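You operate a simulated robot arm through the tools that you are given. There is no shell and no other tool. Be economical: measure what you need, move in short steps, check, and stop when the job is done.

You are at the controls of a simulated robot arm. One attempt, no reset.

TASK
Put things in order on the side table top. At the end: the cream ghee jar stands where the brown cinnamon shaker stood; the brown cinnamon shaker stands where the grey clove mill (marked "CLOVES") stood; the grey clove mill stands where the red chilli shaker stood; the red chilli shaker is on the brown trivet; whatever was shut is shut again. Leave all else as you found it, and nothing knocked over. Set down upright: chilli shaker.

The check looks at the end state, three seconds after you hand in, the way a careful person would. Anything else that was tipped, shoved, dropped, spilled or broken makes it a failure.

THE ROBOT
A 6-joint arm with a two-finger parallel gripper, fixed in place. Base frame: the origin is at the foot of the arm, x ahead of it, y to its left, z up; the work surface is at about z = 0. Lengths are in mm, angles in rad, forces in N, time in s.
With the tool pointing down near the work surface it reaches from about 180 to 460 mm from the base axis. Its first joint turns from -1.222 to 1.222 rad. Payload 1.9 kg.
The TCP is the grasp point between the finger pads, 23 mm short of the fingertips. In the tool frame z runs along the fingers and y along their closing line. The gripper opens to 94 mm. The fingers are 38 mm wide and 10 mm thick; the gripper's body (54 by 96 mm) begins 39 mm behind the TCP.
Orientation is that of the tool frame in the base frame, as a unit quaternion [w, x, y, z]. With the fingers straight down and closing along the base's y, the tool's x points along the base's -x, its y along +y and its z along -z.

THE INTERFACE
- The arm moves only by the tool play_rows. Its argument "deltas" is a list of rows, each a list of 7 numbers: the opening, from 0 (shut) to 1 (fully open), then the shift along the tool's x, y, z in mm, then the turn, a rotation vector about the tool's x, y, z in rad. In form: [[fingers, dx, dy, dz, wx, wy, wz], ...]. A call has 1 to 20 rows; each row is the pose to reach, as a shift and turn from the pose commanded when the call began, along the tool's axes at that moment. Rows are played at 5 a second. More than 50 mm and 0.15 rad between two rows, or a gripper value outside its range, and nothing of the call is played. Where a pose cannot be reached the arm comes as near as it can. A force on the tool above 40 N (or 10 N above the force at the start of the call, whichever is more), or a blocked arm, ends the call early, and 0.2 s more pass. Each finger travels about 108 mm/s and halts on what it meets, pressing with about 26 N; the grip force reading is that of the motor and also rises with nothing between the fingers. The clock runs only during rows and for 0.2 s after the last one: add rows that repeat a pose to give the fingers time. It gives the time, the measured TCP pose, the force on the tool (base axes), the opening and the grip force at its end, in the units of the frame above (readings bear some noise), with the torque about the TCP (base axes, N m) and any sound that the robot's microphone picked up, and new pictures: "show" is both (left out), scene, wrist or none.
- Cameras (640 x 400 px; columns grow to the right, rows downward): "scene" is fixed at [51.2, 303.1, 441.2]; the picture's right is [-0.83, -0.55, 0.00], its down [-0.22, 0.33, -0.92] and it looks along [0.51, -0.76, -0.40] (base axes); focal length 301 px, centre (320, 200). "wrist" rides on the gripper at [86, 16, -74] in the tool frame; the picture's right is [-0.18, 0.98, 0.00], its down [-0.58, -0.11, -0.81] and it looks along [-0.79, -0.15, 0.59] (tool axes); focal length 243 px, centre (320, 200).
- locate(camera, pixels): for up to 12 pixels [column, row] of the newest picture of that camera ("zoom" is the newest enlarged one), the place [x, y, z] in the base frame of the surface seen there, good to about 2 mm. No time passes.
- inspect(camera, box): a new picture of the part [left, top, right, bottom] of that camera's present view, enlarged. No time passes.
- close_job(): hands the job in; it is judged then, once.

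Go step by step. Measure first, check grasps and placings, and put right what went wrong. The budget is 80 turns and 200 pictures, counting those below and the enlarged ones. Unless the task says otherwise, let go and move clear before handing in, and close with one line.

The tools are called as name(argument=value, ...) on one line, values as JSON. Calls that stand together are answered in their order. play_rows: Moves the arm, as the interface text tells. Its arguments: {"type":"object","properties":{"deltas":{"type":"array"},"show":{"type":"string","enum":["both","scene","wrist","none"]}},"required":["deltas"]} The other tools are called the same way: locate (camera, pixels) gives the place of the surface under pixels of a picture; inspect (camera, box) takes an enlarged picture of a part of a camera's view; close_job () hands the job in.

At the start:

```text
t: 0.0
ee_pos: [216.3, -198.1, 293.8]
orientation: [0.001, 0.0, 1.0, -0.001]
force: [-0.4, 0.4, -0.2]
moment: [0.03, -0.03, 0.0]
opening: 94.0
grasp_force: 0.1
```

scene: 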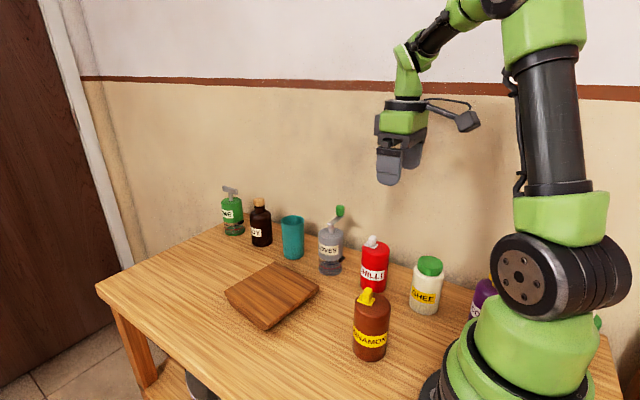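
wrist: 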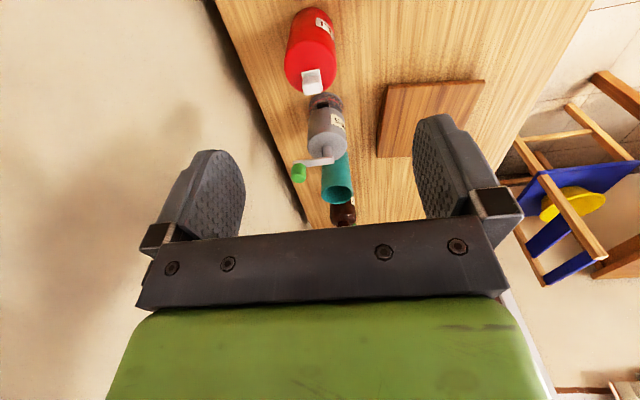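

The scene picture shows, in a row, the clove mill (330,250), chilli (374,265), ghee (426,285), cinnamon (370,325) and the trivet (272,295). I'll enlarge the area and measure.

inspect(camera="scene", box=[210, 180, 450, 370])

locate(camera="scene", pixels=[[330, 235], [330, 268], [374, 245], [374, 285], [429, 262], [424, 306], [372, 303], [370, 352], [272, 264], [226, 292], [318, 290], [266, 328]])

inspect(camera="scene", box=[400, 230, 640, 400])

```text
2.11 times, centred on (330, 275) of scene
```

zoom: 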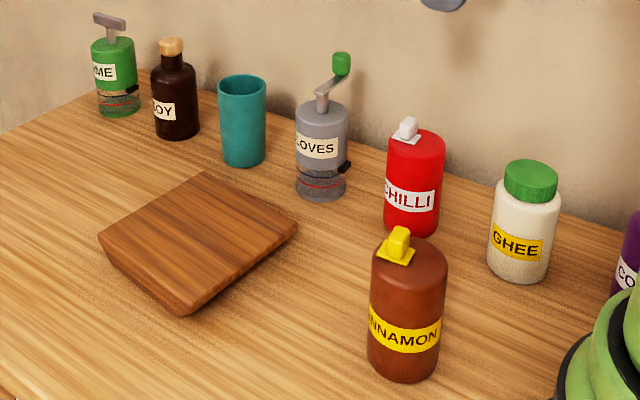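

```text
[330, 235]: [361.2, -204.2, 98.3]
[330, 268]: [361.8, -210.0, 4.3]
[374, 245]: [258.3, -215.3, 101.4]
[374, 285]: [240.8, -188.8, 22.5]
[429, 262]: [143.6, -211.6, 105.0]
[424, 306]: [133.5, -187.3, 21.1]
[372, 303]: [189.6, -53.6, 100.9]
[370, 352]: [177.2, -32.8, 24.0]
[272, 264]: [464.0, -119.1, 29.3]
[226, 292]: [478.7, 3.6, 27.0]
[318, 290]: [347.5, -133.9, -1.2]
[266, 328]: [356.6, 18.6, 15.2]
```

```text
2.35 times, centred on (520, 315) of scene
```

zoom: 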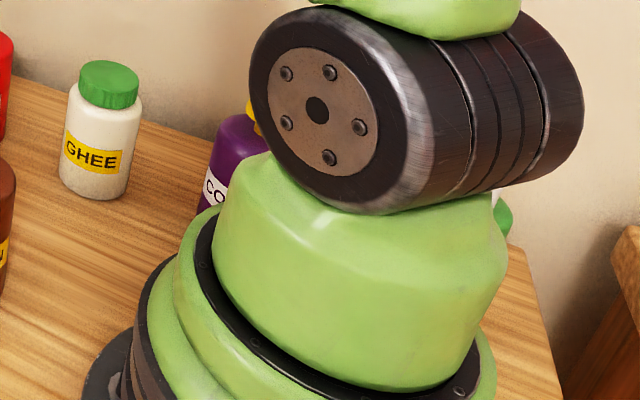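

The zoom gives good outlines. I'll measure the sides and tops of each object, plus the wall and table edge.

locate(camera="scene", pixels=[[355, 320], [363, 323], [371, 325], [379, 324], [387, 321], [366, 291], [363, 300], [380, 297], [372, 236], [365, 247], [381, 247], [368, 240]])

locate(camera="scene", pixels=[[363, 265], [368, 267], [374, 268], [381, 268], [386, 266], [320, 244], [325, 246], [330, 247], [336, 246], [341, 244], [340, 210], [333, 227]])

locate(camera="scene", pixels=[[413, 284], [418, 287], [424, 289], [431, 289], [437, 286], [430, 258], [421, 265], [440, 270], [345, 230], [400, 240], [300, 215], [356, 240]])

locate(camera="scene", pixels=[[274, 266], [229, 292], [316, 290], [268, 322], [272, 292], [292, 220], [292, 240], [284, 238], [301, 238], [310, 266], [345, 310], [342, 265]])

inspect(camera="scene", box=[300, 195, 400, 300])

```text
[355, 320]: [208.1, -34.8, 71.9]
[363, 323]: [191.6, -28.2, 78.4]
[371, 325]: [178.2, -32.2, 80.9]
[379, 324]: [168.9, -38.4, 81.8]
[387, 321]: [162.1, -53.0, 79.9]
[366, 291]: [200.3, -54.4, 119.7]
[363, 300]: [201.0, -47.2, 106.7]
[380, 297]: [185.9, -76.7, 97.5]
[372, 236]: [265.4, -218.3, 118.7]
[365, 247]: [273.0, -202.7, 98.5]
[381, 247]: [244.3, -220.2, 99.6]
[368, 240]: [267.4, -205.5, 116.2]
```

```text
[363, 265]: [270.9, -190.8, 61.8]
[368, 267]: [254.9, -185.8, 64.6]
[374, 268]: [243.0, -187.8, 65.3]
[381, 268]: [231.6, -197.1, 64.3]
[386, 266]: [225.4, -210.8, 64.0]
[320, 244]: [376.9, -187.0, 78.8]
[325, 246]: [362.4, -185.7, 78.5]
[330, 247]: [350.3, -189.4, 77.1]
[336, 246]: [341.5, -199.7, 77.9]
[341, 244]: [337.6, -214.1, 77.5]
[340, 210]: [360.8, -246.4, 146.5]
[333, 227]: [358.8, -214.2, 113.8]
```

```text
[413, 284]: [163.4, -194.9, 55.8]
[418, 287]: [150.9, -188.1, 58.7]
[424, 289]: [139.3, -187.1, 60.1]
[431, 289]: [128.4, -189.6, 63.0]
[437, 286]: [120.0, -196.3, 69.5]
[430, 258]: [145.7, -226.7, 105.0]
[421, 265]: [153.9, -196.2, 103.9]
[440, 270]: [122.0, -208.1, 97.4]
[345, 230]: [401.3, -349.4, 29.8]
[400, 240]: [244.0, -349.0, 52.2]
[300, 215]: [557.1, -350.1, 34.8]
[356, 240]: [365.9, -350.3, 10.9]
```

```text
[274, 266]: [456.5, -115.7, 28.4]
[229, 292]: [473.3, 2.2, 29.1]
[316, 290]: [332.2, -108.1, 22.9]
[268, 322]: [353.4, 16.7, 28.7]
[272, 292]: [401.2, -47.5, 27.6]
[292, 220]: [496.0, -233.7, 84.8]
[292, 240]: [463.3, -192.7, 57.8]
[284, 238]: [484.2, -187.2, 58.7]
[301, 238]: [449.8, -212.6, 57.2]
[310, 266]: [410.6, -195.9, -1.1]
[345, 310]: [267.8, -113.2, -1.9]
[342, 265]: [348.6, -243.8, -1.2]
```

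```text
3.81 times, centred on (350, 248) of scene
```

zoom: 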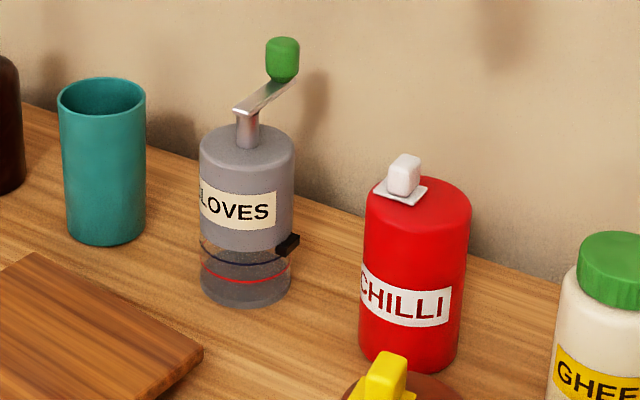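

Fits give: chilli (254,-215), mill (365,-213) with its crank up to z≈155, cinnamon (190,-58), ghee (141,-218), and trivet centre (405,-50) with its top at z≈28. I'll start with the chilli and move above it.

play_rows(deltas=[[1, -12, -6, 20, 0, 0, 0], [1, -25, -12, 50, 0, 0, 0], [1, -37.7, -17, 80, 0, 0, 0], [1, -37.7, -17, 105, 0, 0, 0], [1, -37.7, -17, 120, 0, 0, 0], [1, -37.7, -17, 120, 0, 0, 0]])

```text
t: 1.4
ee_pos: [254.5, -214.3, 172.5]
orientation: [0.0, 0.0, 1.0, 0.0]
force: [-0.1, -0.1, -0.2]
moment: [-0.02, -0.01, 0.01]
opening: 93.8
grasp_force: 0.0
```

scene: 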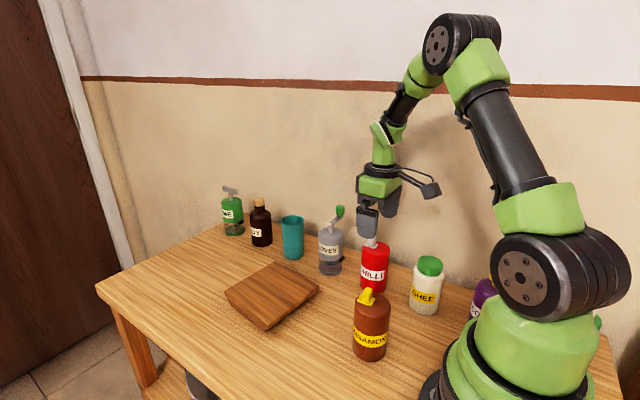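
wrist: 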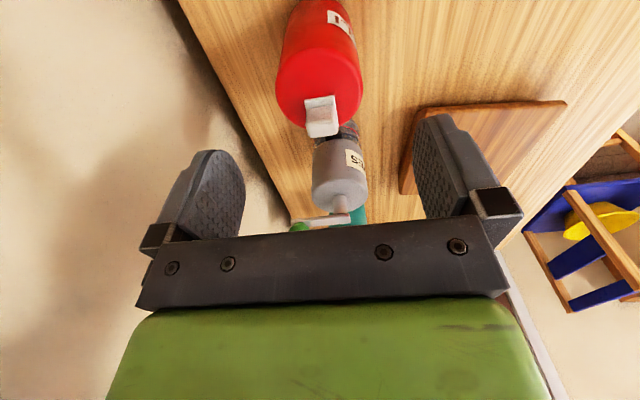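

The TCP is above the chilli at (254.5,-214.3,172.5), and the fingers straddle it in y. I'll descend to z=85 and close.

play_rows(deltas=[[1, 0, 0, 25, 0, 0, 0], [1, 0, 0, 50, 0, 0, 0], [1, 0, 0, 75, 0, 0, 0], [1, 0, 0, 87, 0, 0, 0], [1, 0, 0, 87, 0, 0, 0], [0.7, 0, 0, 87, 0, 0, 0], [0.5, 0, 0, 87, 0, 0, 0], [0.5, 0, 0, 87, 0, 0, 0]])

```text
t: 3.2
ee_pos: [253.9, -213.7, 85.4]
orientation: [0.0, 0.0, 1.0, -0.001]
force: [-0.1, 0.1, -0.3]
moment: [0.02, -0.02, 0.02]
opening: 57.6
grasp_force: 26.0
```

scene: 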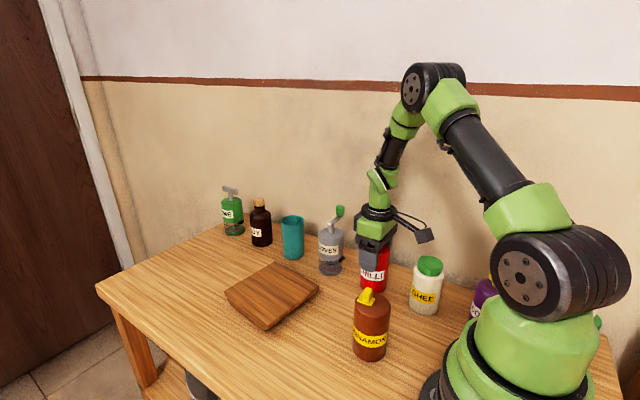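
wrist: 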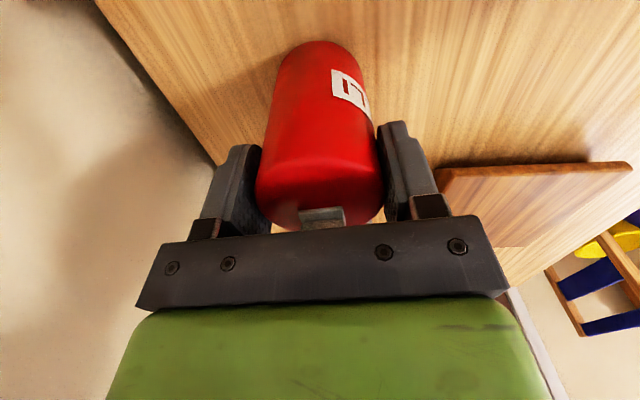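

It is gripped at 57.6 mm with 26 N. I'll lift it straight up 90 mm.

play_rows(deltas=[[0.5, 0, 0, -5, 0, 0, 0], [0.5, 0, 0, -20, 0, 0, 0], [0.5, 0, 0, -40, 0, 0, 0], [0.5, 0, 0, -60, 0, 0, 0], [0.5, 0, 0, -80, 0, 0, 0], [0.5, 0, 0, -90, 0, 0, 0], [0.5, 0, 0, -90, 0, 0, 0]])

```text
t: 4.8
ee_pos: [253.3, -213.9, 176.5]
orientation: [0.0, 0.0, 1.0, 0.0]
force: [-0.3, -0.1, -0.1]
moment: [-0.01, -0.01, -0.01]
opening: 46.7
grasp_force: 0.0
```

scene: 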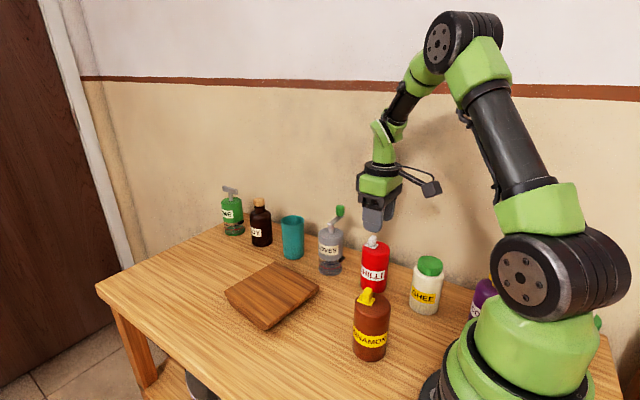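
wrist: 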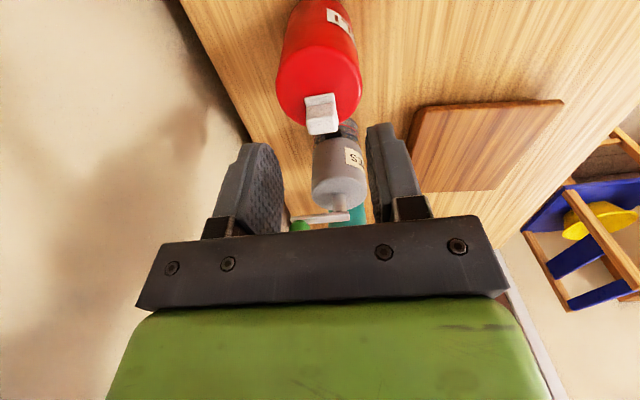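

The fingers came up empty: the chilli slipped out and still stands at (374,268). I'll check whether it moved and how it looks.

locate(camera="scene", pixels=[[363, 265], [368, 267], [374, 268], [381, 268], [386, 266], [372, 236], [365, 247], [381, 247], [368, 240]])

inspect(camera="scene", box=[300, 195, 400, 300])

inspect(camera="wrist", box=[240, 0, 400, 150])

```text
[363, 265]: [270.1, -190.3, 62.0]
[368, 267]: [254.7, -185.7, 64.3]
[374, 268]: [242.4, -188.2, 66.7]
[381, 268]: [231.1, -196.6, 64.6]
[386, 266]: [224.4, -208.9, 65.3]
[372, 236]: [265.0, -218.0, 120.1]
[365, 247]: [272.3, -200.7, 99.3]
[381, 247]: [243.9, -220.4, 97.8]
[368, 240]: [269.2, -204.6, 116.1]
```

```text
3.81 times, centred on (350, 248) of scene
```

zoom: 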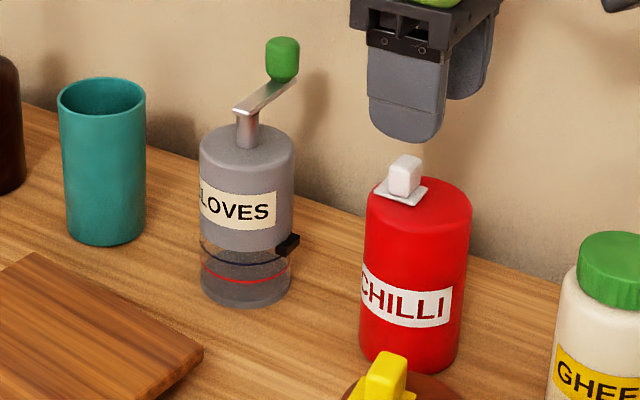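

```text
2.67 times, centred on (320, 75) of wrist
```

zoom: 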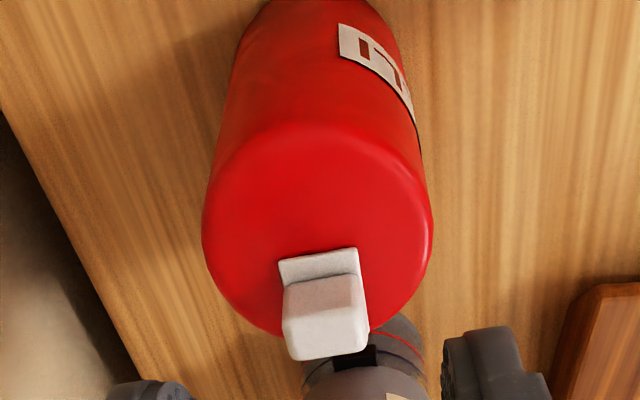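

The chilli hasn't moved, so this was pure slip. I'll regrip fully closed, wait, and make a very slow small lift while reading the force.

play_rows(deltas=[[0.8, 0, 0, 0, 0, 0, 0], [0.8, 0, 0, 25, 0, 0, 0], [0.8, 0, 0, 50, 0, 0, 0], [0.8, 0, 0, 75, 0, 0, 0], [0.8, 0, 0, 92, 0, 0, 0], [0.8, 0, 0, 93.5, 0, 0, 0], [0, 0, 0, 93.5, 0, 0, 0], [0, 0, 0, 93.5, 0, 0, 0], [0, 0, 0, 93.5, 0, 0, 0], [0, 0, 0, 93.5, 0, 0, 0], [0, 0, 0, 93.5, 0, 0, 0]], show="none")

play_rows(deltas=[[0, 0, 0, -1, 0, 0, 0], [0, 0, 0, -2, 0, 0, 0], [0, 0, 0, -3, 0, 0, 0], [0, 0, 0, -4, 0, 0, 0], [0, 0, 0, -5, 0, 0, 0], [0, 0, 0, -6, 0, 0, 0]])

```text
t: 7.2
ee_pos: [254.5, -215.2, 82.2]
orientation: [0.0, 0.0, 1.0, 0.0]
force: [-0.1, 0.0, 0.0]
moment: [-0.03, -0.03, 0.0]
opening: 57.5
grasp_force: 25.7
```

```text
t: 8.6
ee_pos: [254.4, -214.4, 87.3]
orientation: [0.0, 0.001, 1.0, 0.0]
force: [-0.8, 0.2, -1.4]
moment: [0.01, -0.01, 0.01]
opening: 57.4
grasp_force: 26.2
```

scene: 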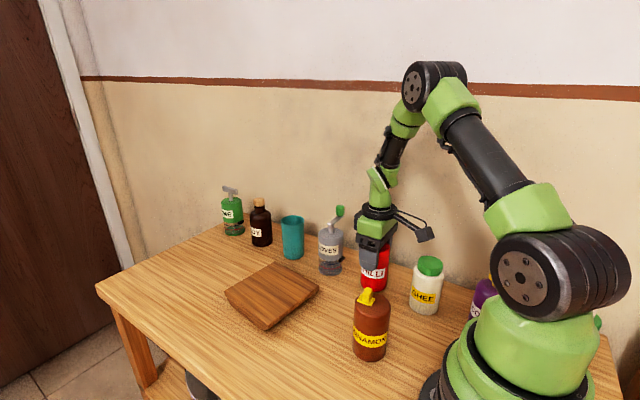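
wrist: 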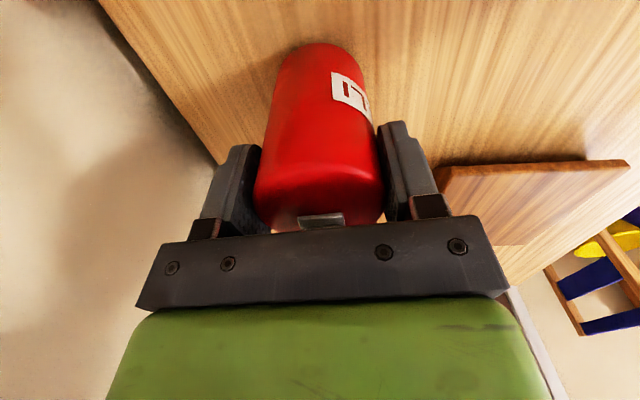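

Force z is −1.4 N, so either it carries the weight or it is slipping at low friction. I'll look closer.

inspect(camera="scene", box=[320, 200, 420, 305])

locate(camera="scene", pixels=[[374, 278], [374, 282], [374, 286], [374, 289], [374, 291], [374, 293]])

```text
3.81 times, centred on (370, 252) of scene
```

zoom: 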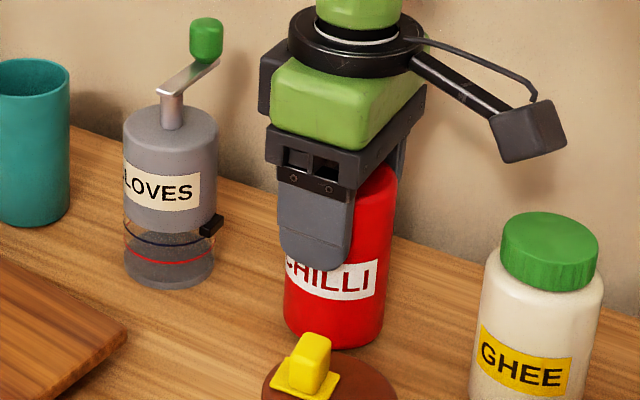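

```text
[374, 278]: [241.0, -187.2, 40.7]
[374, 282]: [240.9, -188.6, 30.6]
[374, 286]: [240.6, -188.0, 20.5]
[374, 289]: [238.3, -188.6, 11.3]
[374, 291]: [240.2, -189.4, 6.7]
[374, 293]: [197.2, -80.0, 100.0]
```

The bottom looks raised (lowest red pixel moved from about 293 to 291) and the load is 1.4 N, so it's probably held. I'll go up 20 mm more, slowly.

play_rows(deltas=[[0, 0, 0, -2, 0, 0, 0], [0, 0, 0, -4, 0, 0, 0], [0, 0, 0, -6, 0, 0, 0], [0, 0, 0, -8, 0, 0, 0], [0, 0, 0, -10, 0, 0, 0], [0, 0, 0, -12, 0, 0, 0], [0, 0, 0, -14, 0, 0, 0], [0, 0, 0, -16, 0, 0, 0], [0, 0, 0, -18, 0, 0, 0], [0, 0, 0, -20, 0, 0, 0]])

inspect(camera="scene", box=[320, 200, 420, 305])

```text
t: 10.8
ee_pos: [253.8, -213.4, 107.9]
orientation: [0.0, -0.001, 1.0, -0.001]
force: [-0.2, -1.3, -1.3]
moment: [0.02, 0.0, 0.01]
opening: 57.4
grasp_force: 25.7
```

scene: 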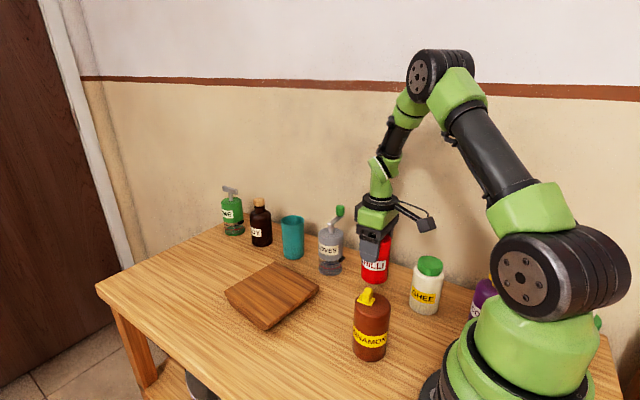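
wrist: 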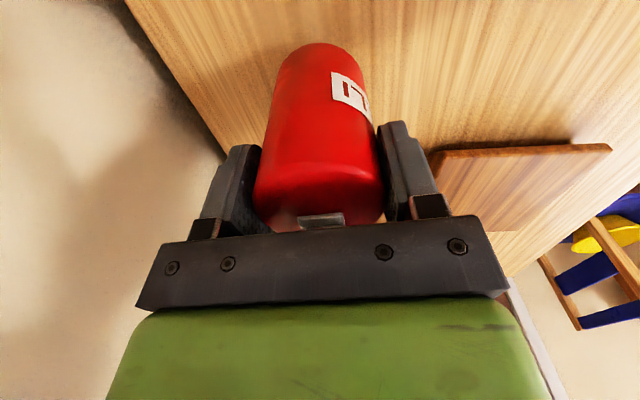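

```text
3.81 times, centred on (370, 252) of scene
```

zoom: 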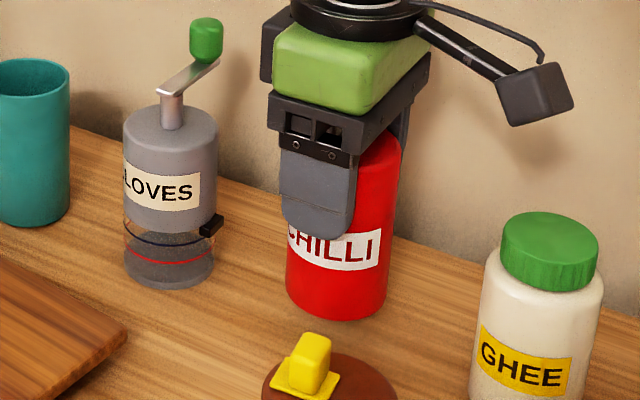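

It's held without slip, and the bottom has risen with the gripper. I'll keep moving gently: up 35 mm, then diagonally toward the trivet.

play_rows(deltas=[[0, 0, 0, -5, 0, 0, 0], [0, 0, 0, -12, 0, 0, 0], [0, 0, 0, -20, 0, 0, 0], [0, 0, 0, -28, 0, 0, 0], [0, -2, 2, -35, 0, 0, 0], [0, -8, 9, -38, 0, 0, 0], [0, -15, 16, -38, 0, 0, 0], [0, -22, 24, -38, 0, 0, 0], [0, -30, 32, -38, 0, 0, 0], [0, -38, 41, -38, 0, 0, 0], [0, -46, 50, -38, 0, 0, 0], [0, -54, 58, -38, 0, 0, 0], [0, -62, 67, -38, 0, 0, 0], [0, -68, 74, -38, 0, 0, 0], [0, -73, 79, -38, 0, 0, 0], [0, -75, 81, -38, 0, 0, 0]], show="scene")

```text
t: 14.2
ee_pos: [328.8, -132.8, 145.4]
orientation: [0.0, 0.0, 1.0, 0.0]
force: [-0.2, -0.4, -1.4]
moment: [0.04, -0.01, 0.01]
opening: 57.3
grasp_force: 26.0
```

scene: 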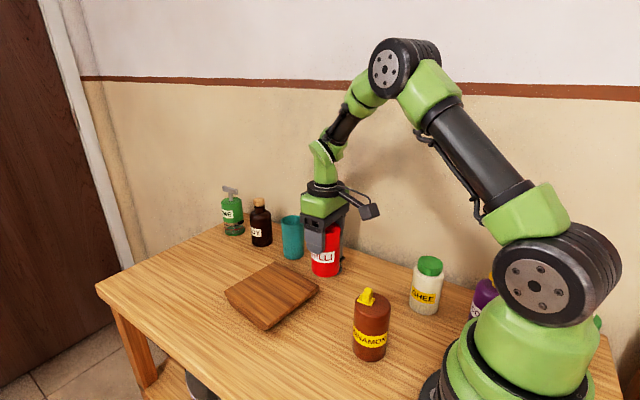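

Still held at (329,-133,145). I'll go on to the trivet centre (404,-51).

play_rows(deltas=[[0, -2, 2, 0, 0, 0, 0], [0, -8, 9, 0, 0, 0, 0], [0, -15, 16, 0, 0, 0, 0], [0, -22, 24, 0, 0, 0, 0], [0, -30, 32, 0, 0, 0, 0], [0, -38, 41, 0, 0, 0, 0], [0, -46, 50, 0, 0, 0, 0], [0, -54, 58, 0, 0, 0, 0], [0, -62, 67, 0, 0, 0, 0], [0, -68, 74, 0, 0, 0, 0], [0, -73, 79, 0, 0, 0, 0], [0, -75, 81, 0, 0, 0, 0], [0, -75, 81, 5, 0, 0, 0], [0, -75, 81, 12, 0, 0, 0], [0, -75, 81, 17, 0, 0, 0], [0, -75, 81, 20, 0, 0, 0]])

inspect(camera="scene", box=[200, 200, 360, 340])

```text
t: 17.6
ee_pos: [403.2, -52.7, 126.5]
orientation: [0.0, 0.0, 1.0, 0.0]
force: [-0.4, 0.4, -1.9]
moment: [-0.01, -0.01, 0.03]
opening: 57.4
grasp_force: 26.0
```

scene: 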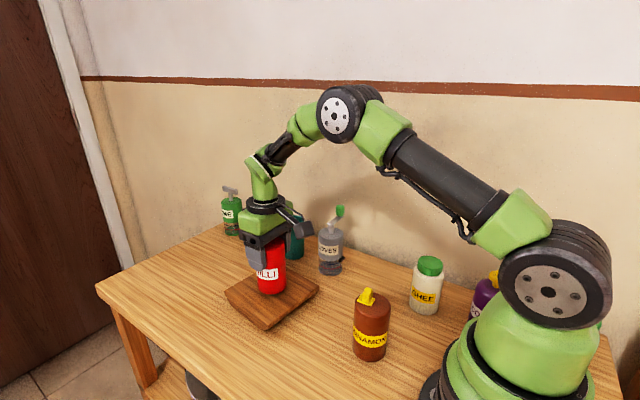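
wrist: 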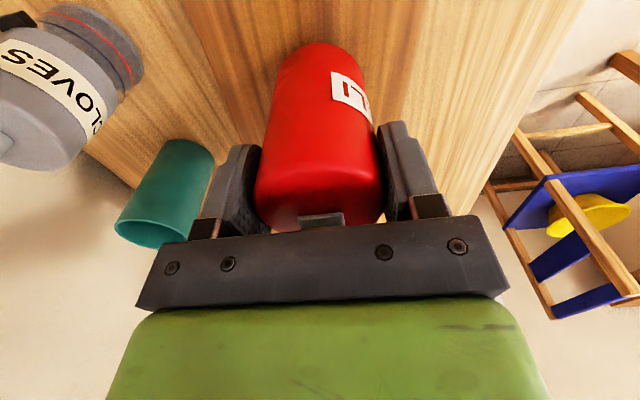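

```text
2.86 times, centred on (280, 270) of scene
```

zoom: 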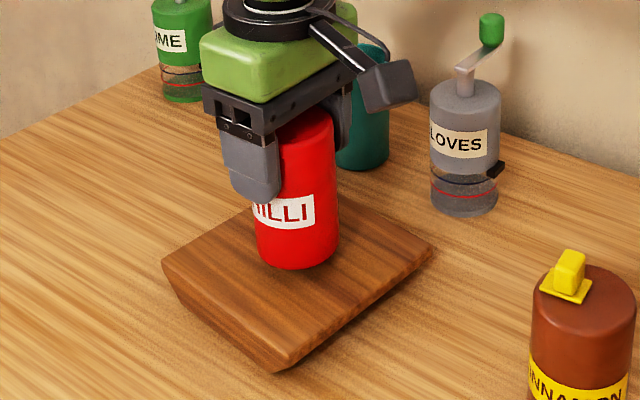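

It is above the trivet centre, with the bottom about 15 mm above the top. I'll lower in fine steps.

play_rows(deltas=[[0, 0, 0, 3, 0, 0, 0], [0, 0, 0, 6, 0, 0, 0], [0, 0, 0, 9, 0, 0, 0], [0, 0, 0, 11, 0, 0, 0], [0, 0, 0, 12.5, 0, 0, 0], [0, 0, 0, 13.5, 0, 0, 0]], show="none")

inspect(camera="scene", box=[230, 220, 320, 320])

```text
t: 19.0
ee_pos: [404.0, -52.1, 112.0]
orientation: [0.0, -0.001, 1.0, 0.0]
force: [-1.5, -0.3, 0.5]
moment: [-0.02, 0.03, 0.0]
opening: 57.4
grasp_force: 26.2
```

```text
4.00 times, centred on (275, 270) of scene
```

zoom: 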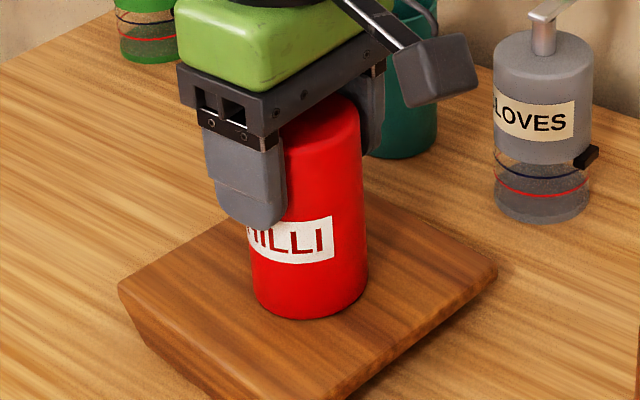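

The force went from −1.4 to +0.5 N, so it's touching. I'll press 0.7 mm, open gently, and rise.

play_rows(deltas=[[0, 0, 0, 0.7, 0, 0, 0], [0.64, 0, 0, 0.7, 0, 0, 0], [0.7, 0, 0, 0.7, 0, 0, 0], [0.85, 0, 0, 0.7, 0, 0, 0], [0.85, 0, 0, -10, 0, 0, 0], [0.85, 0, 0, -35, 0, 0, 0], [0.85, 0, 0, -60, 0, 0, 0], [0.85, 0, 0, -90, 0, 0, 0], [0.85, 0, 0, -120, 0, 0, 0], [0.85, 0, 0, -120, 0, 0, 0]], show="scene")

inspect(camera="scene", box=[220, 190, 380, 330])

```text
t: 21.2
ee_pos: [403.5, -51.3, 233.6]
orientation: [0.0, -0.001, 1.0, 0.0]
force: [-0.8, -0.3, 0.4]
moment: [0.01, -0.01, -0.01]
opening: 80.0
grasp_force: 0.0
```

scene: 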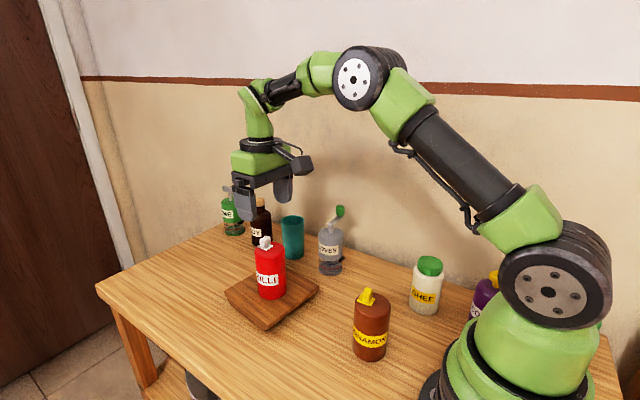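

```text
2.86 times, centred on (300, 260) of scene
```

zoom: 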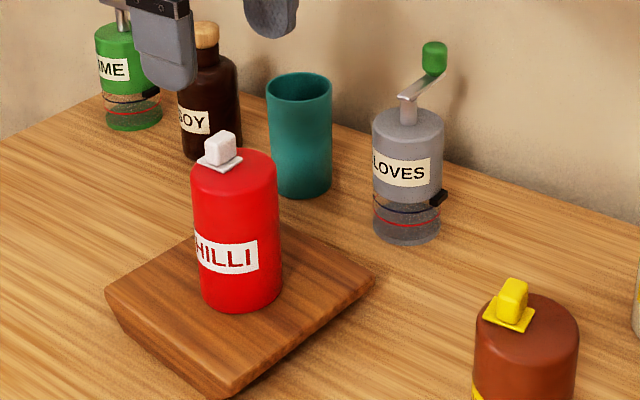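

The chilli stands upright on the trivet and its lid looks unchanged. For the mill, its crank (knob at (340,211)) stops a straight-down grasp, so I'll come from +y with the tool tilted. First I'll yaw −90° at a safe height.

play_rows(deltas=[[0.85, 3, -5, -10, 0, 0, -0.13], [0.85, 6, -10, -20, 0, 0, -0.26], [0.85, 9, -15, -26, 0, 0, -0.39], [0.85, 12, -20, -30, 0, 0, -0.52], [0.85, 16, -25, -30, 0, 0, -0.65], [0.85, 19, -30, -30, 0, 0, -0.78], [0.85, 22, -35, -30, 0, 0, -0.91], [0.85, 25, -40, -30, 0, 0, -1.04], [0.85, 28, -45, -30, 0, 0, -1.17], [0.85, 32, -50, -30, 0, 0, -1.3], [0.85, 35, -55, -30, 0, 0, -1.43], [0.85, 38, -59, -30, 0, 0, -1.5708], [0.85, 38, -59, -30, 0, 0, -1.5708]])

```text
t: 24.0
ee_pos: [366.0, -112.1, 263.2]
orientation: [0.0, -0.707, 0.707, 0.0]
force: [-0.9, -0.6, -0.9]
moment: [-0.01, 0.01, 0.02]
opening: 80.0
grasp_force: 0.0
```

scene: 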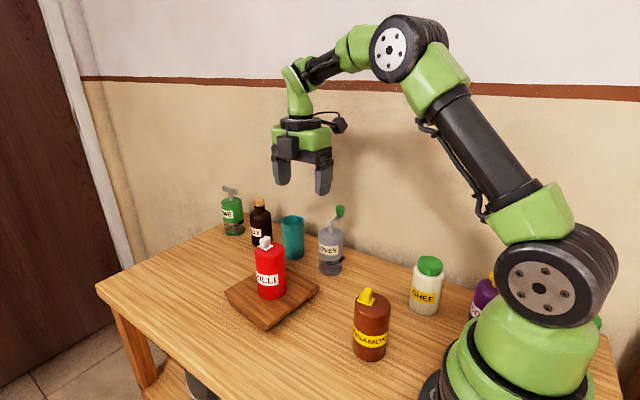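
wrist: 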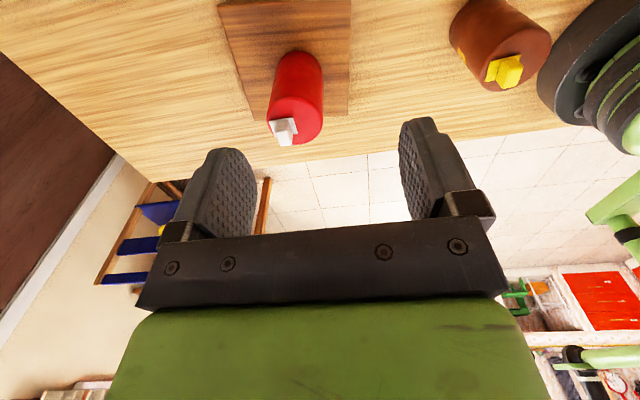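

Yaw is done. Now I'll tilt +0.9 rad about the tool y in place.

play_rows(deltas=[[0.85, 0, 0, 0, 0, 0.13, 0], [0.85, 0, 0, 0, 0, 0.26, 0], [0.85, 0, 0, 0, 0, 0.39, 0], [0.85, 0, 0, 0, 0, 0.52, 0], [0.85, 0, 0, 0, 0, 0.65, 0], [0.85, 0, 0, 0, 0, 0.78, 0], [0.85, 0, 0, 0, 0, 0.9, 0], [0.85, 0, 0, 0, 0, 0.9, 0]])

```text
t: 25.8
ee_pos: [364.9, -111.2, 262.5]
orientation: [0.308, 0.637, -0.636, 0.308]
force: [-0.5, 0.1, -1.1]
moment: [-0.01, 0.01, -0.03]
opening: 79.9
grasp_force: 0.1
```

scene: 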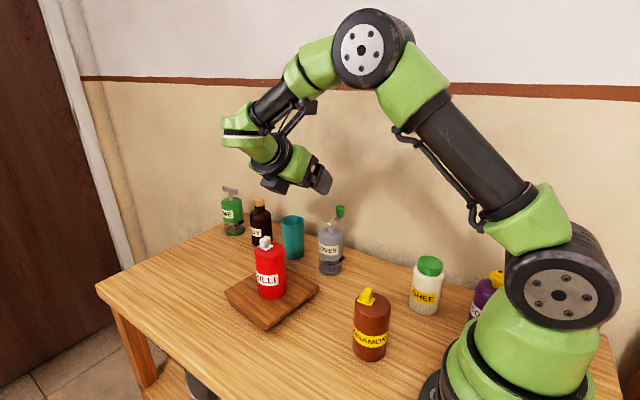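
wrist: 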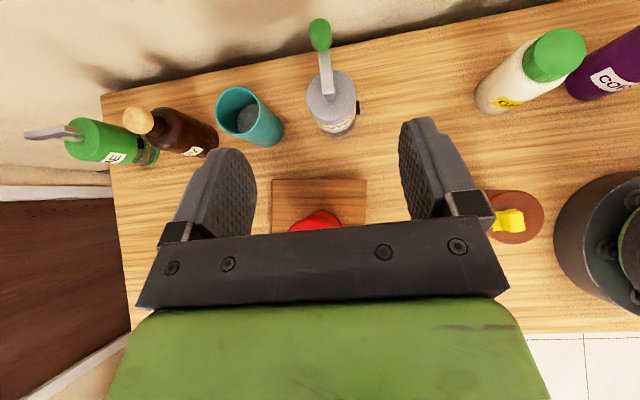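

The tilt works. Before descending I'll measure the wrist links so they clear the chilli on the trivet.

locate(camera="scene", pixels=[[318, 180], [290, 165], [275, 187], [262, 152], [240, 145], [228, 135], [240, 120], [255, 160], [270, 150], [312, 160], [296, 180], [225, 145]])

inspect(camera="scene", box=[200, 70, 360, 210])

```text
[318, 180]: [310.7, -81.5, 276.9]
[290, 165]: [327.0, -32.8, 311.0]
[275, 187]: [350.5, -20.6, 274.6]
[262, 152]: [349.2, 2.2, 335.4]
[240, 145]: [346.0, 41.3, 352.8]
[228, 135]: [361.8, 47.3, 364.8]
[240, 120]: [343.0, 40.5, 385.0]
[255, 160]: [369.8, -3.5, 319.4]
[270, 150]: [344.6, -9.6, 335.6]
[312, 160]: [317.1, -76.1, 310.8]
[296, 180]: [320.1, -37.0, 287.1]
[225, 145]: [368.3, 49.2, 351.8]
```

```text
2.86 times, centred on (280, 140) of scene
```

zoom: 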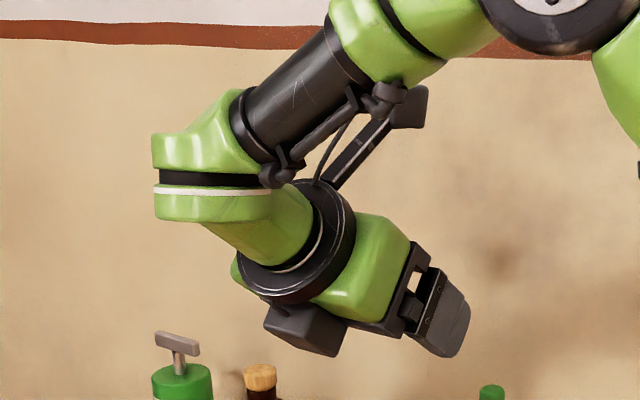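

Projected to the grasp pose, the wrist parts clear the chilli (box around y −100 z 87; elbow z ≥ 160). I'll move to above the mill at (365,−208,190).

play_rows(deltas=[[0.85, 0.6, 0, 18, 0, 0, 0], [0.85, 1.2, 0, 40, 0, 0, 0], [0.85, 2, 0, 62, 0, 0, 0], [0.85, 2.7, 0, 84, 0, 0, 0], [0.85, 3.4, 0, 105, 0, 0, 0], [0.85, 3.9, 0, 120.7, 0, 0, 0], [0.85, 3.9, 0, 120.7, 0, 0, 0]])

inspect(camera="wrist", box=[160, 0, 480, 200])

```text
t: 27.4
ee_pos: [366.1, -208.1, 189.8]
orientation: [0.307, 0.637, -0.637, 0.308]
force: [-0.3, -0.9, 0.5]
moment: [0.03, 0.01, 0.0]
opening: 79.8
grasp_force: 0.1
```

scene: 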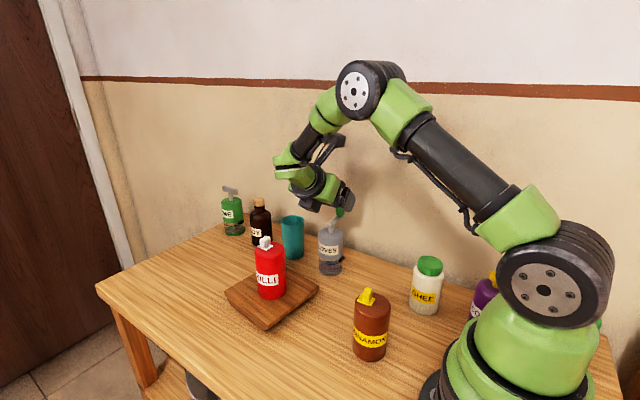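
wrist: 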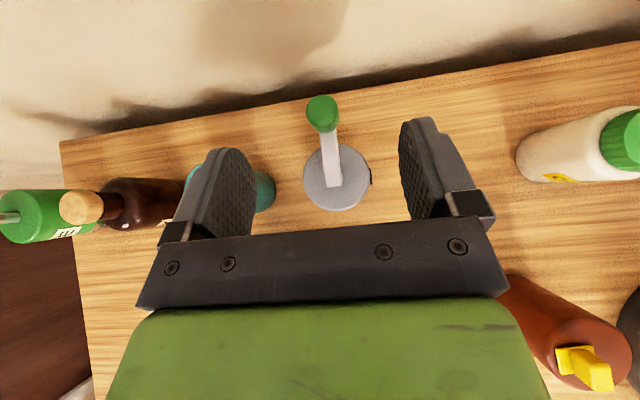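

```text
2.00 times, centred on (320, 100) of wrist
```

zoom: 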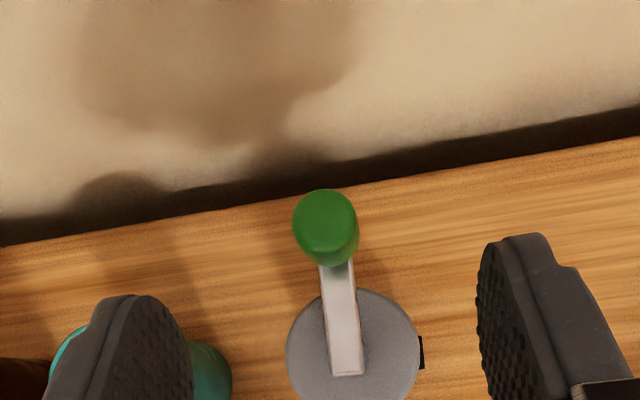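

The crank sits centred between the fingers in the wrist picture (knob at (322,112)). I'll descend vertically to z≈80, above the latch on the mill's −x side, without closing yet.

play_rows(deltas=[[0.85, -15.7, 0, 12.4, 0, 0, 0], [0.85, -31.3, 0, 24.9, 0, 0, 0], [0.85, -47, 0, 37.3, 0, 0, 0], [0.85, -62.6, 0, 49.8, 0, 0, 0], [0.85, -74.4, 0, 59.1, 0, 0, 0], [0.85, -86.1, 0, 68.4, 0, 0, 0], [0.85, -86.1, 0, 68.4, 0, 0, 0]])

inspect(camera="scene", box=[260, 170, 400, 290])

locate(camera="scene", pixels=[[341, 260], [342, 258], [330, 253], [330, 256], [330, 259]])

```text
t: 29.0
ee_pos: [365.9, -209.4, 80.3]
orientation: [-0.308, -0.636, 0.637, -0.307]
force: [0.2, -0.6, -0.6]
moment: [-0.02, -0.02, -0.01]
opening: 80.0
grasp_force: 0.1
```

scene: 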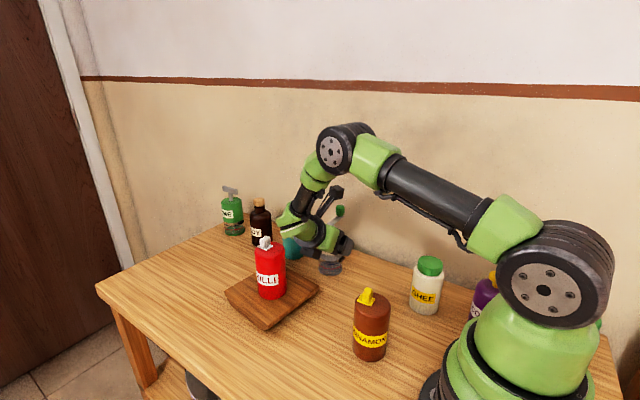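
wrist: 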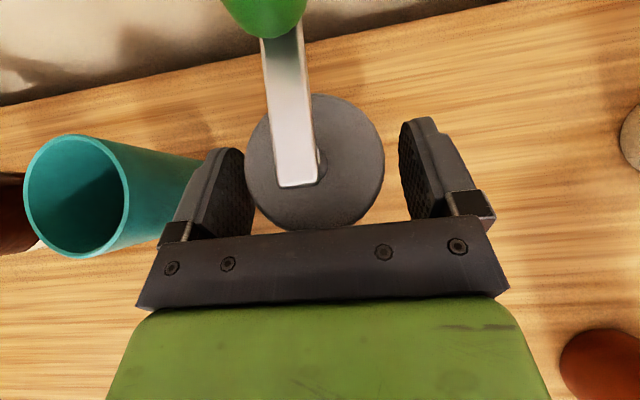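

```text
3.33 times, centred on (330, 230) of scene
```

zoom: 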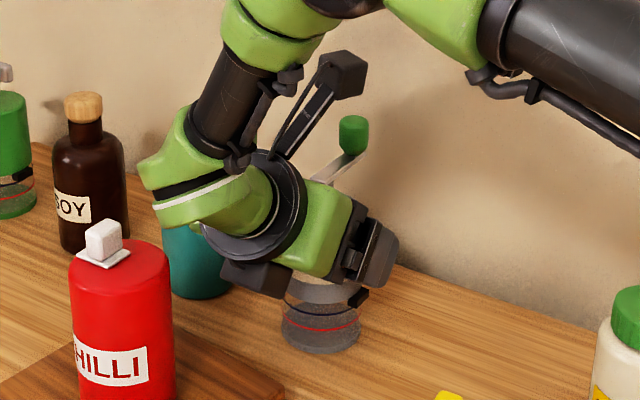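

```text
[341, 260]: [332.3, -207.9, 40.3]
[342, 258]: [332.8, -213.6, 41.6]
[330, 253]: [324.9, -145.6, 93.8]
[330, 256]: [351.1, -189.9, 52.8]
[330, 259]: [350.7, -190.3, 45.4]
```

The fingers straddle the mill with the body clear of the crank post. I'll check the x-centring from the wrist view before closing.

locate(camera="wrist", pixels=[[252, 165], [260, 140], [380, 165], [376, 140], [315, 220], [335, 100], [345, 160], [405, 150], [240, 190], [427, 190]])

inspect(camera="wrist", box=[160, 50, 480, 250])

```text
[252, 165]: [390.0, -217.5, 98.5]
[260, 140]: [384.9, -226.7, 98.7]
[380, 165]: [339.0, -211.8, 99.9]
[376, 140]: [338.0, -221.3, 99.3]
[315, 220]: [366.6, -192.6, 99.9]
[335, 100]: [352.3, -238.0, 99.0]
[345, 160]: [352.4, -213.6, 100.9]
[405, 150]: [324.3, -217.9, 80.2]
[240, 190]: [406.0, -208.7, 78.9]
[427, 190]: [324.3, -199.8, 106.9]
```

```text
2.00 times, centred on (320, 150) of wrist
```

zoom: 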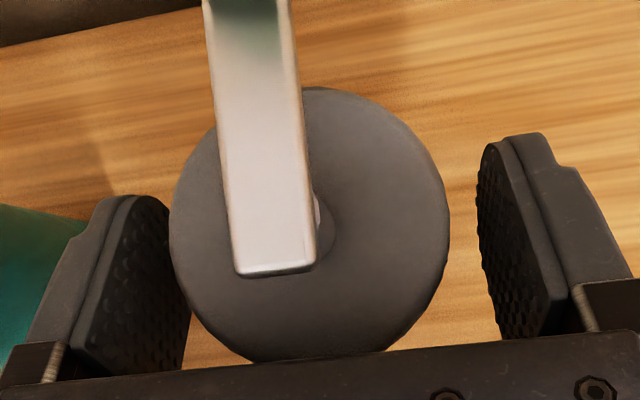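

The mill spans x≈338–391 and the pads are at 324 and 406, so it's centred (mill centre ≈ (365,−215)). I'll close, then make a slow 5 mm lift.

play_rows(deltas=[[0.75, 0, 0, 0, 0, 0, 0], [0.65, 0, 0, 0, 0, 0, 0], [0, 0, 0, 0, 0, 0, 0], [0, 0, 0, 0, 0, 0, 0], [0, 0, 0, 0, 0, 0, 0], [0, 0, 0, 0, 0, 0, 0]], show="none")

play_rows(deltas=[[0, 1, 0, -0.8, 0, 0, 0], [0, 2, 0, -1.6, 0, 0, 0], [0, 3, 0, -2.4, 0, 0, 0], [0, 4.7, 0, -3.73, 0, 0, 0], [0, 6.3, 0, -5, 0, 0, 0], [0, 7.8, 0, -6.2, 0, 0, 0]], show="scene")

inspect(camera="scene", box=[260, 170, 400, 290])

```text
t: 30.4
ee_pos: [365.6, -208.1, 79.9]
orientation: [-0.308, -0.636, 0.637, -0.307]
force: [0.2, -0.2, 1.0]
moment: [-0.01, -0.03, -0.02]
opening: 57.3
grasp_force: 25.9
```

```text
t: 31.8
ee_pos: [364.9, -207.6, 90.6]
orientation: [0.308, 0.637, -0.636, 0.308]
force: [0.4, 0.2, -0.8]
moment: [0.04, 0.02, -0.03]
opening: 57.0
grasp_force: 26.0
```

scene: 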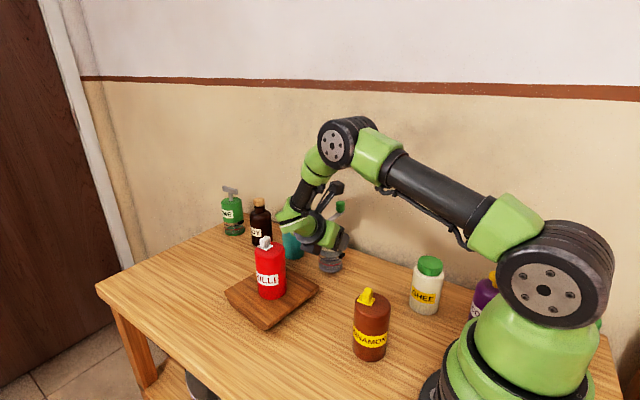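

```text
3.33 times, centred on (330, 230) of scene
```

zoom: 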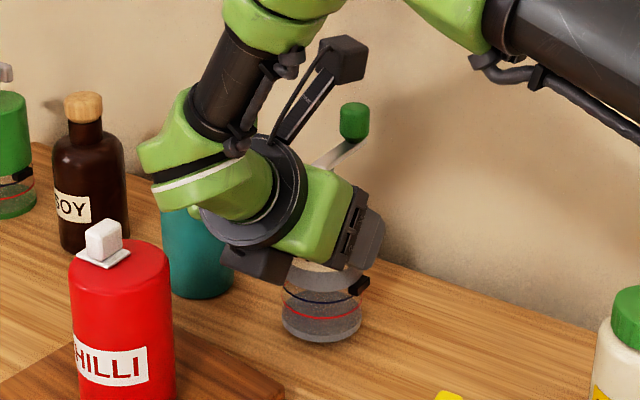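

The mill has risen intact with its glass. I'll lift 45 mm more, then carry it toward −x.

play_rows(deltas=[[0, 4, 0, -3.2, 0, 0, 0], [0, 10, 0, -8, 0, 0, 0], [0, 17, 0, -13.5, 0, 0, 0], [0, 24, 0, -19, 0, 0, 0], [0, 31, 0, -24.6, 0, 0, 0], [0, 35.2, 2, -28, 0, 0, 0], [0, 35.2, 8, -28, 0, 0, 0], [0, 35.2, 16, -28, 0, 0, 0], [0, 35.2, 25, -28, 0, 0, 0], [0, 35.2, 34, -28, 0, 0, 0], [0, 35.2, 43, -28, 0, 0, 0], [0, 35.2, 52, -28, 0, 0, 0], [0, 35.2, 61, -28, 0, 0, 0], [0, 35.2, 70, -28, 0, 0, 0], [0, 35.2, 79, -28, 0, 0, 0], [0, 35.2, 88, -28, 0, 0, 0], [0, 35.2, 97, -28, 0, 0, 0], [0, 35.2, 105, -28, 0, 0, 0], [0, 35.2, 109, -28, 0, 0, 0], [0, 35.2, 110.6, -28, 0, 0, 0]])

inspect(camera="scene", box=[300, 190, 440, 310])

```text
t: 36.0
ee_pos: [254.9, -207.8, 137.1]
orientation: [-0.308, -0.636, 0.637, -0.308]
force: [-0.3, -0.1, -0.3]
moment: [0.03, -0.02, 0.01]
opening: 57.2
grasp_force: 26.2
```

scene: 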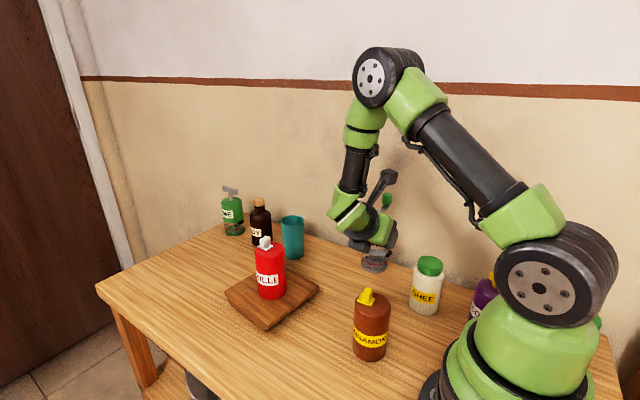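
wrist: 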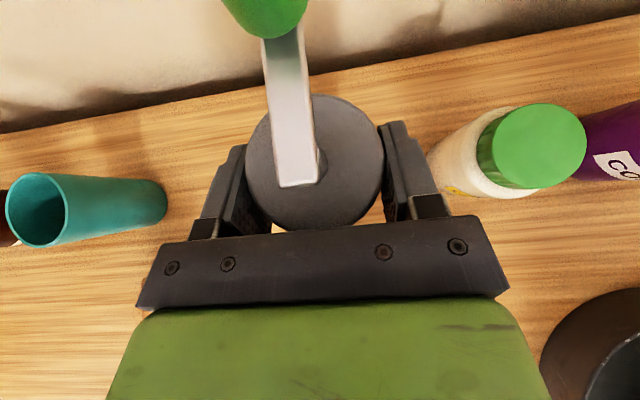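

```text
3.33 times, centred on (370, 250) of scene
```

zoom: 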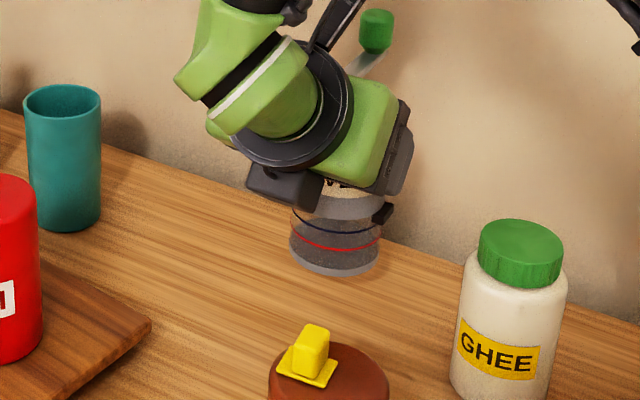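

The mill is held level above the chilli's old spot, with the elbow well clear of the cinnamon. I'll lower 54 mm.

play_rows(deltas=[[0, -4, 0, 3.2, 0, 0, 0], [0, -11, 0, 8.7, 0, 0, 0], [0, -18, 0, 14.3, 0, 0, 0], [0, -25, 0, 19.9, 0, 0, 0], [0, -32, 0, 25.4, 0, 0, 0], [0, -38, 0, 30.2, 0, 0, 0], [0, -41, 0, 32.6, 0, 0, 0], [0, -42.3, 0, 33.6, 0, 0, 0], [0, -43, 0, 34.2, 0, 0, 0]], show="scene")

inspect(camera="scene", box=[300, 190, 440, 310])

```text
t: 38.0
ee_pos: [256.1, -207.9, 80.5]
orientation: [0.307, 0.637, -0.636, 0.308]
force: [-0.4, 0.3, -1.1]
moment: [0.01, 0.03, 0.01]
opening: 57.0
grasp_force: 26.0
```

scene: 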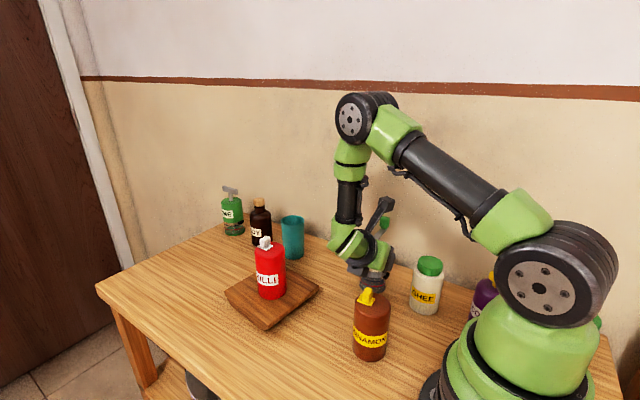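

```text
3.33 times, centred on (370, 250) of scene
```

zoom: 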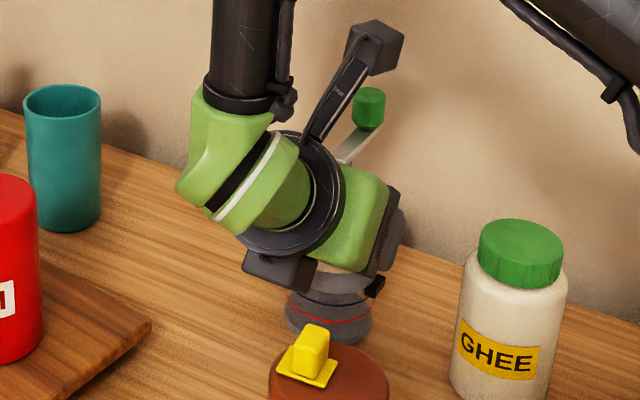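

The reading still shows some load (noise about 0.5 N). I'll creep down 2 mm more and read.

play_rows(deltas=[[0, -0.5, 0, 0.4, 0, 0, 0], [0, -1, 0, 0.8, 0, 0, 0], [0, -1.3, 0, 1, 0, 0, 0], [0, -1.5, 0, 1.2, 0, 0, 0]], show="none")

```text
t: 39.0
ee_pos: [255.1, -208.5, 79.1]
orientation: [-0.308, -0.635, 0.637, -0.309]
force: [-5.5, -1.9, 26.1]
moment: [-0.4, 0.64, -0.04]
opening: 57.3
grasp_force: 26.4
```

26 N, so it's pressing firmly. I'll back off about 1.2 mm and read again before opening.

play_rows(deltas=[[0, 0.5, 0, -0.4, 0, 0, 0], [0, 0.9, 0, -0.7, 0, 0, 0], [0, 0.9, 0, -0.7, 0, 0, 0]], show="none")

```text
t: 39.8
ee_pos: [255.6, -206.9, 79.6]
orientation: [0.308, 0.638, -0.636, 0.307]
force: [-0.5, -0.4, -2.0]
moment: [0.0, -0.01, -0.01]
opening: 57.0
grasp_force: 26.6
```

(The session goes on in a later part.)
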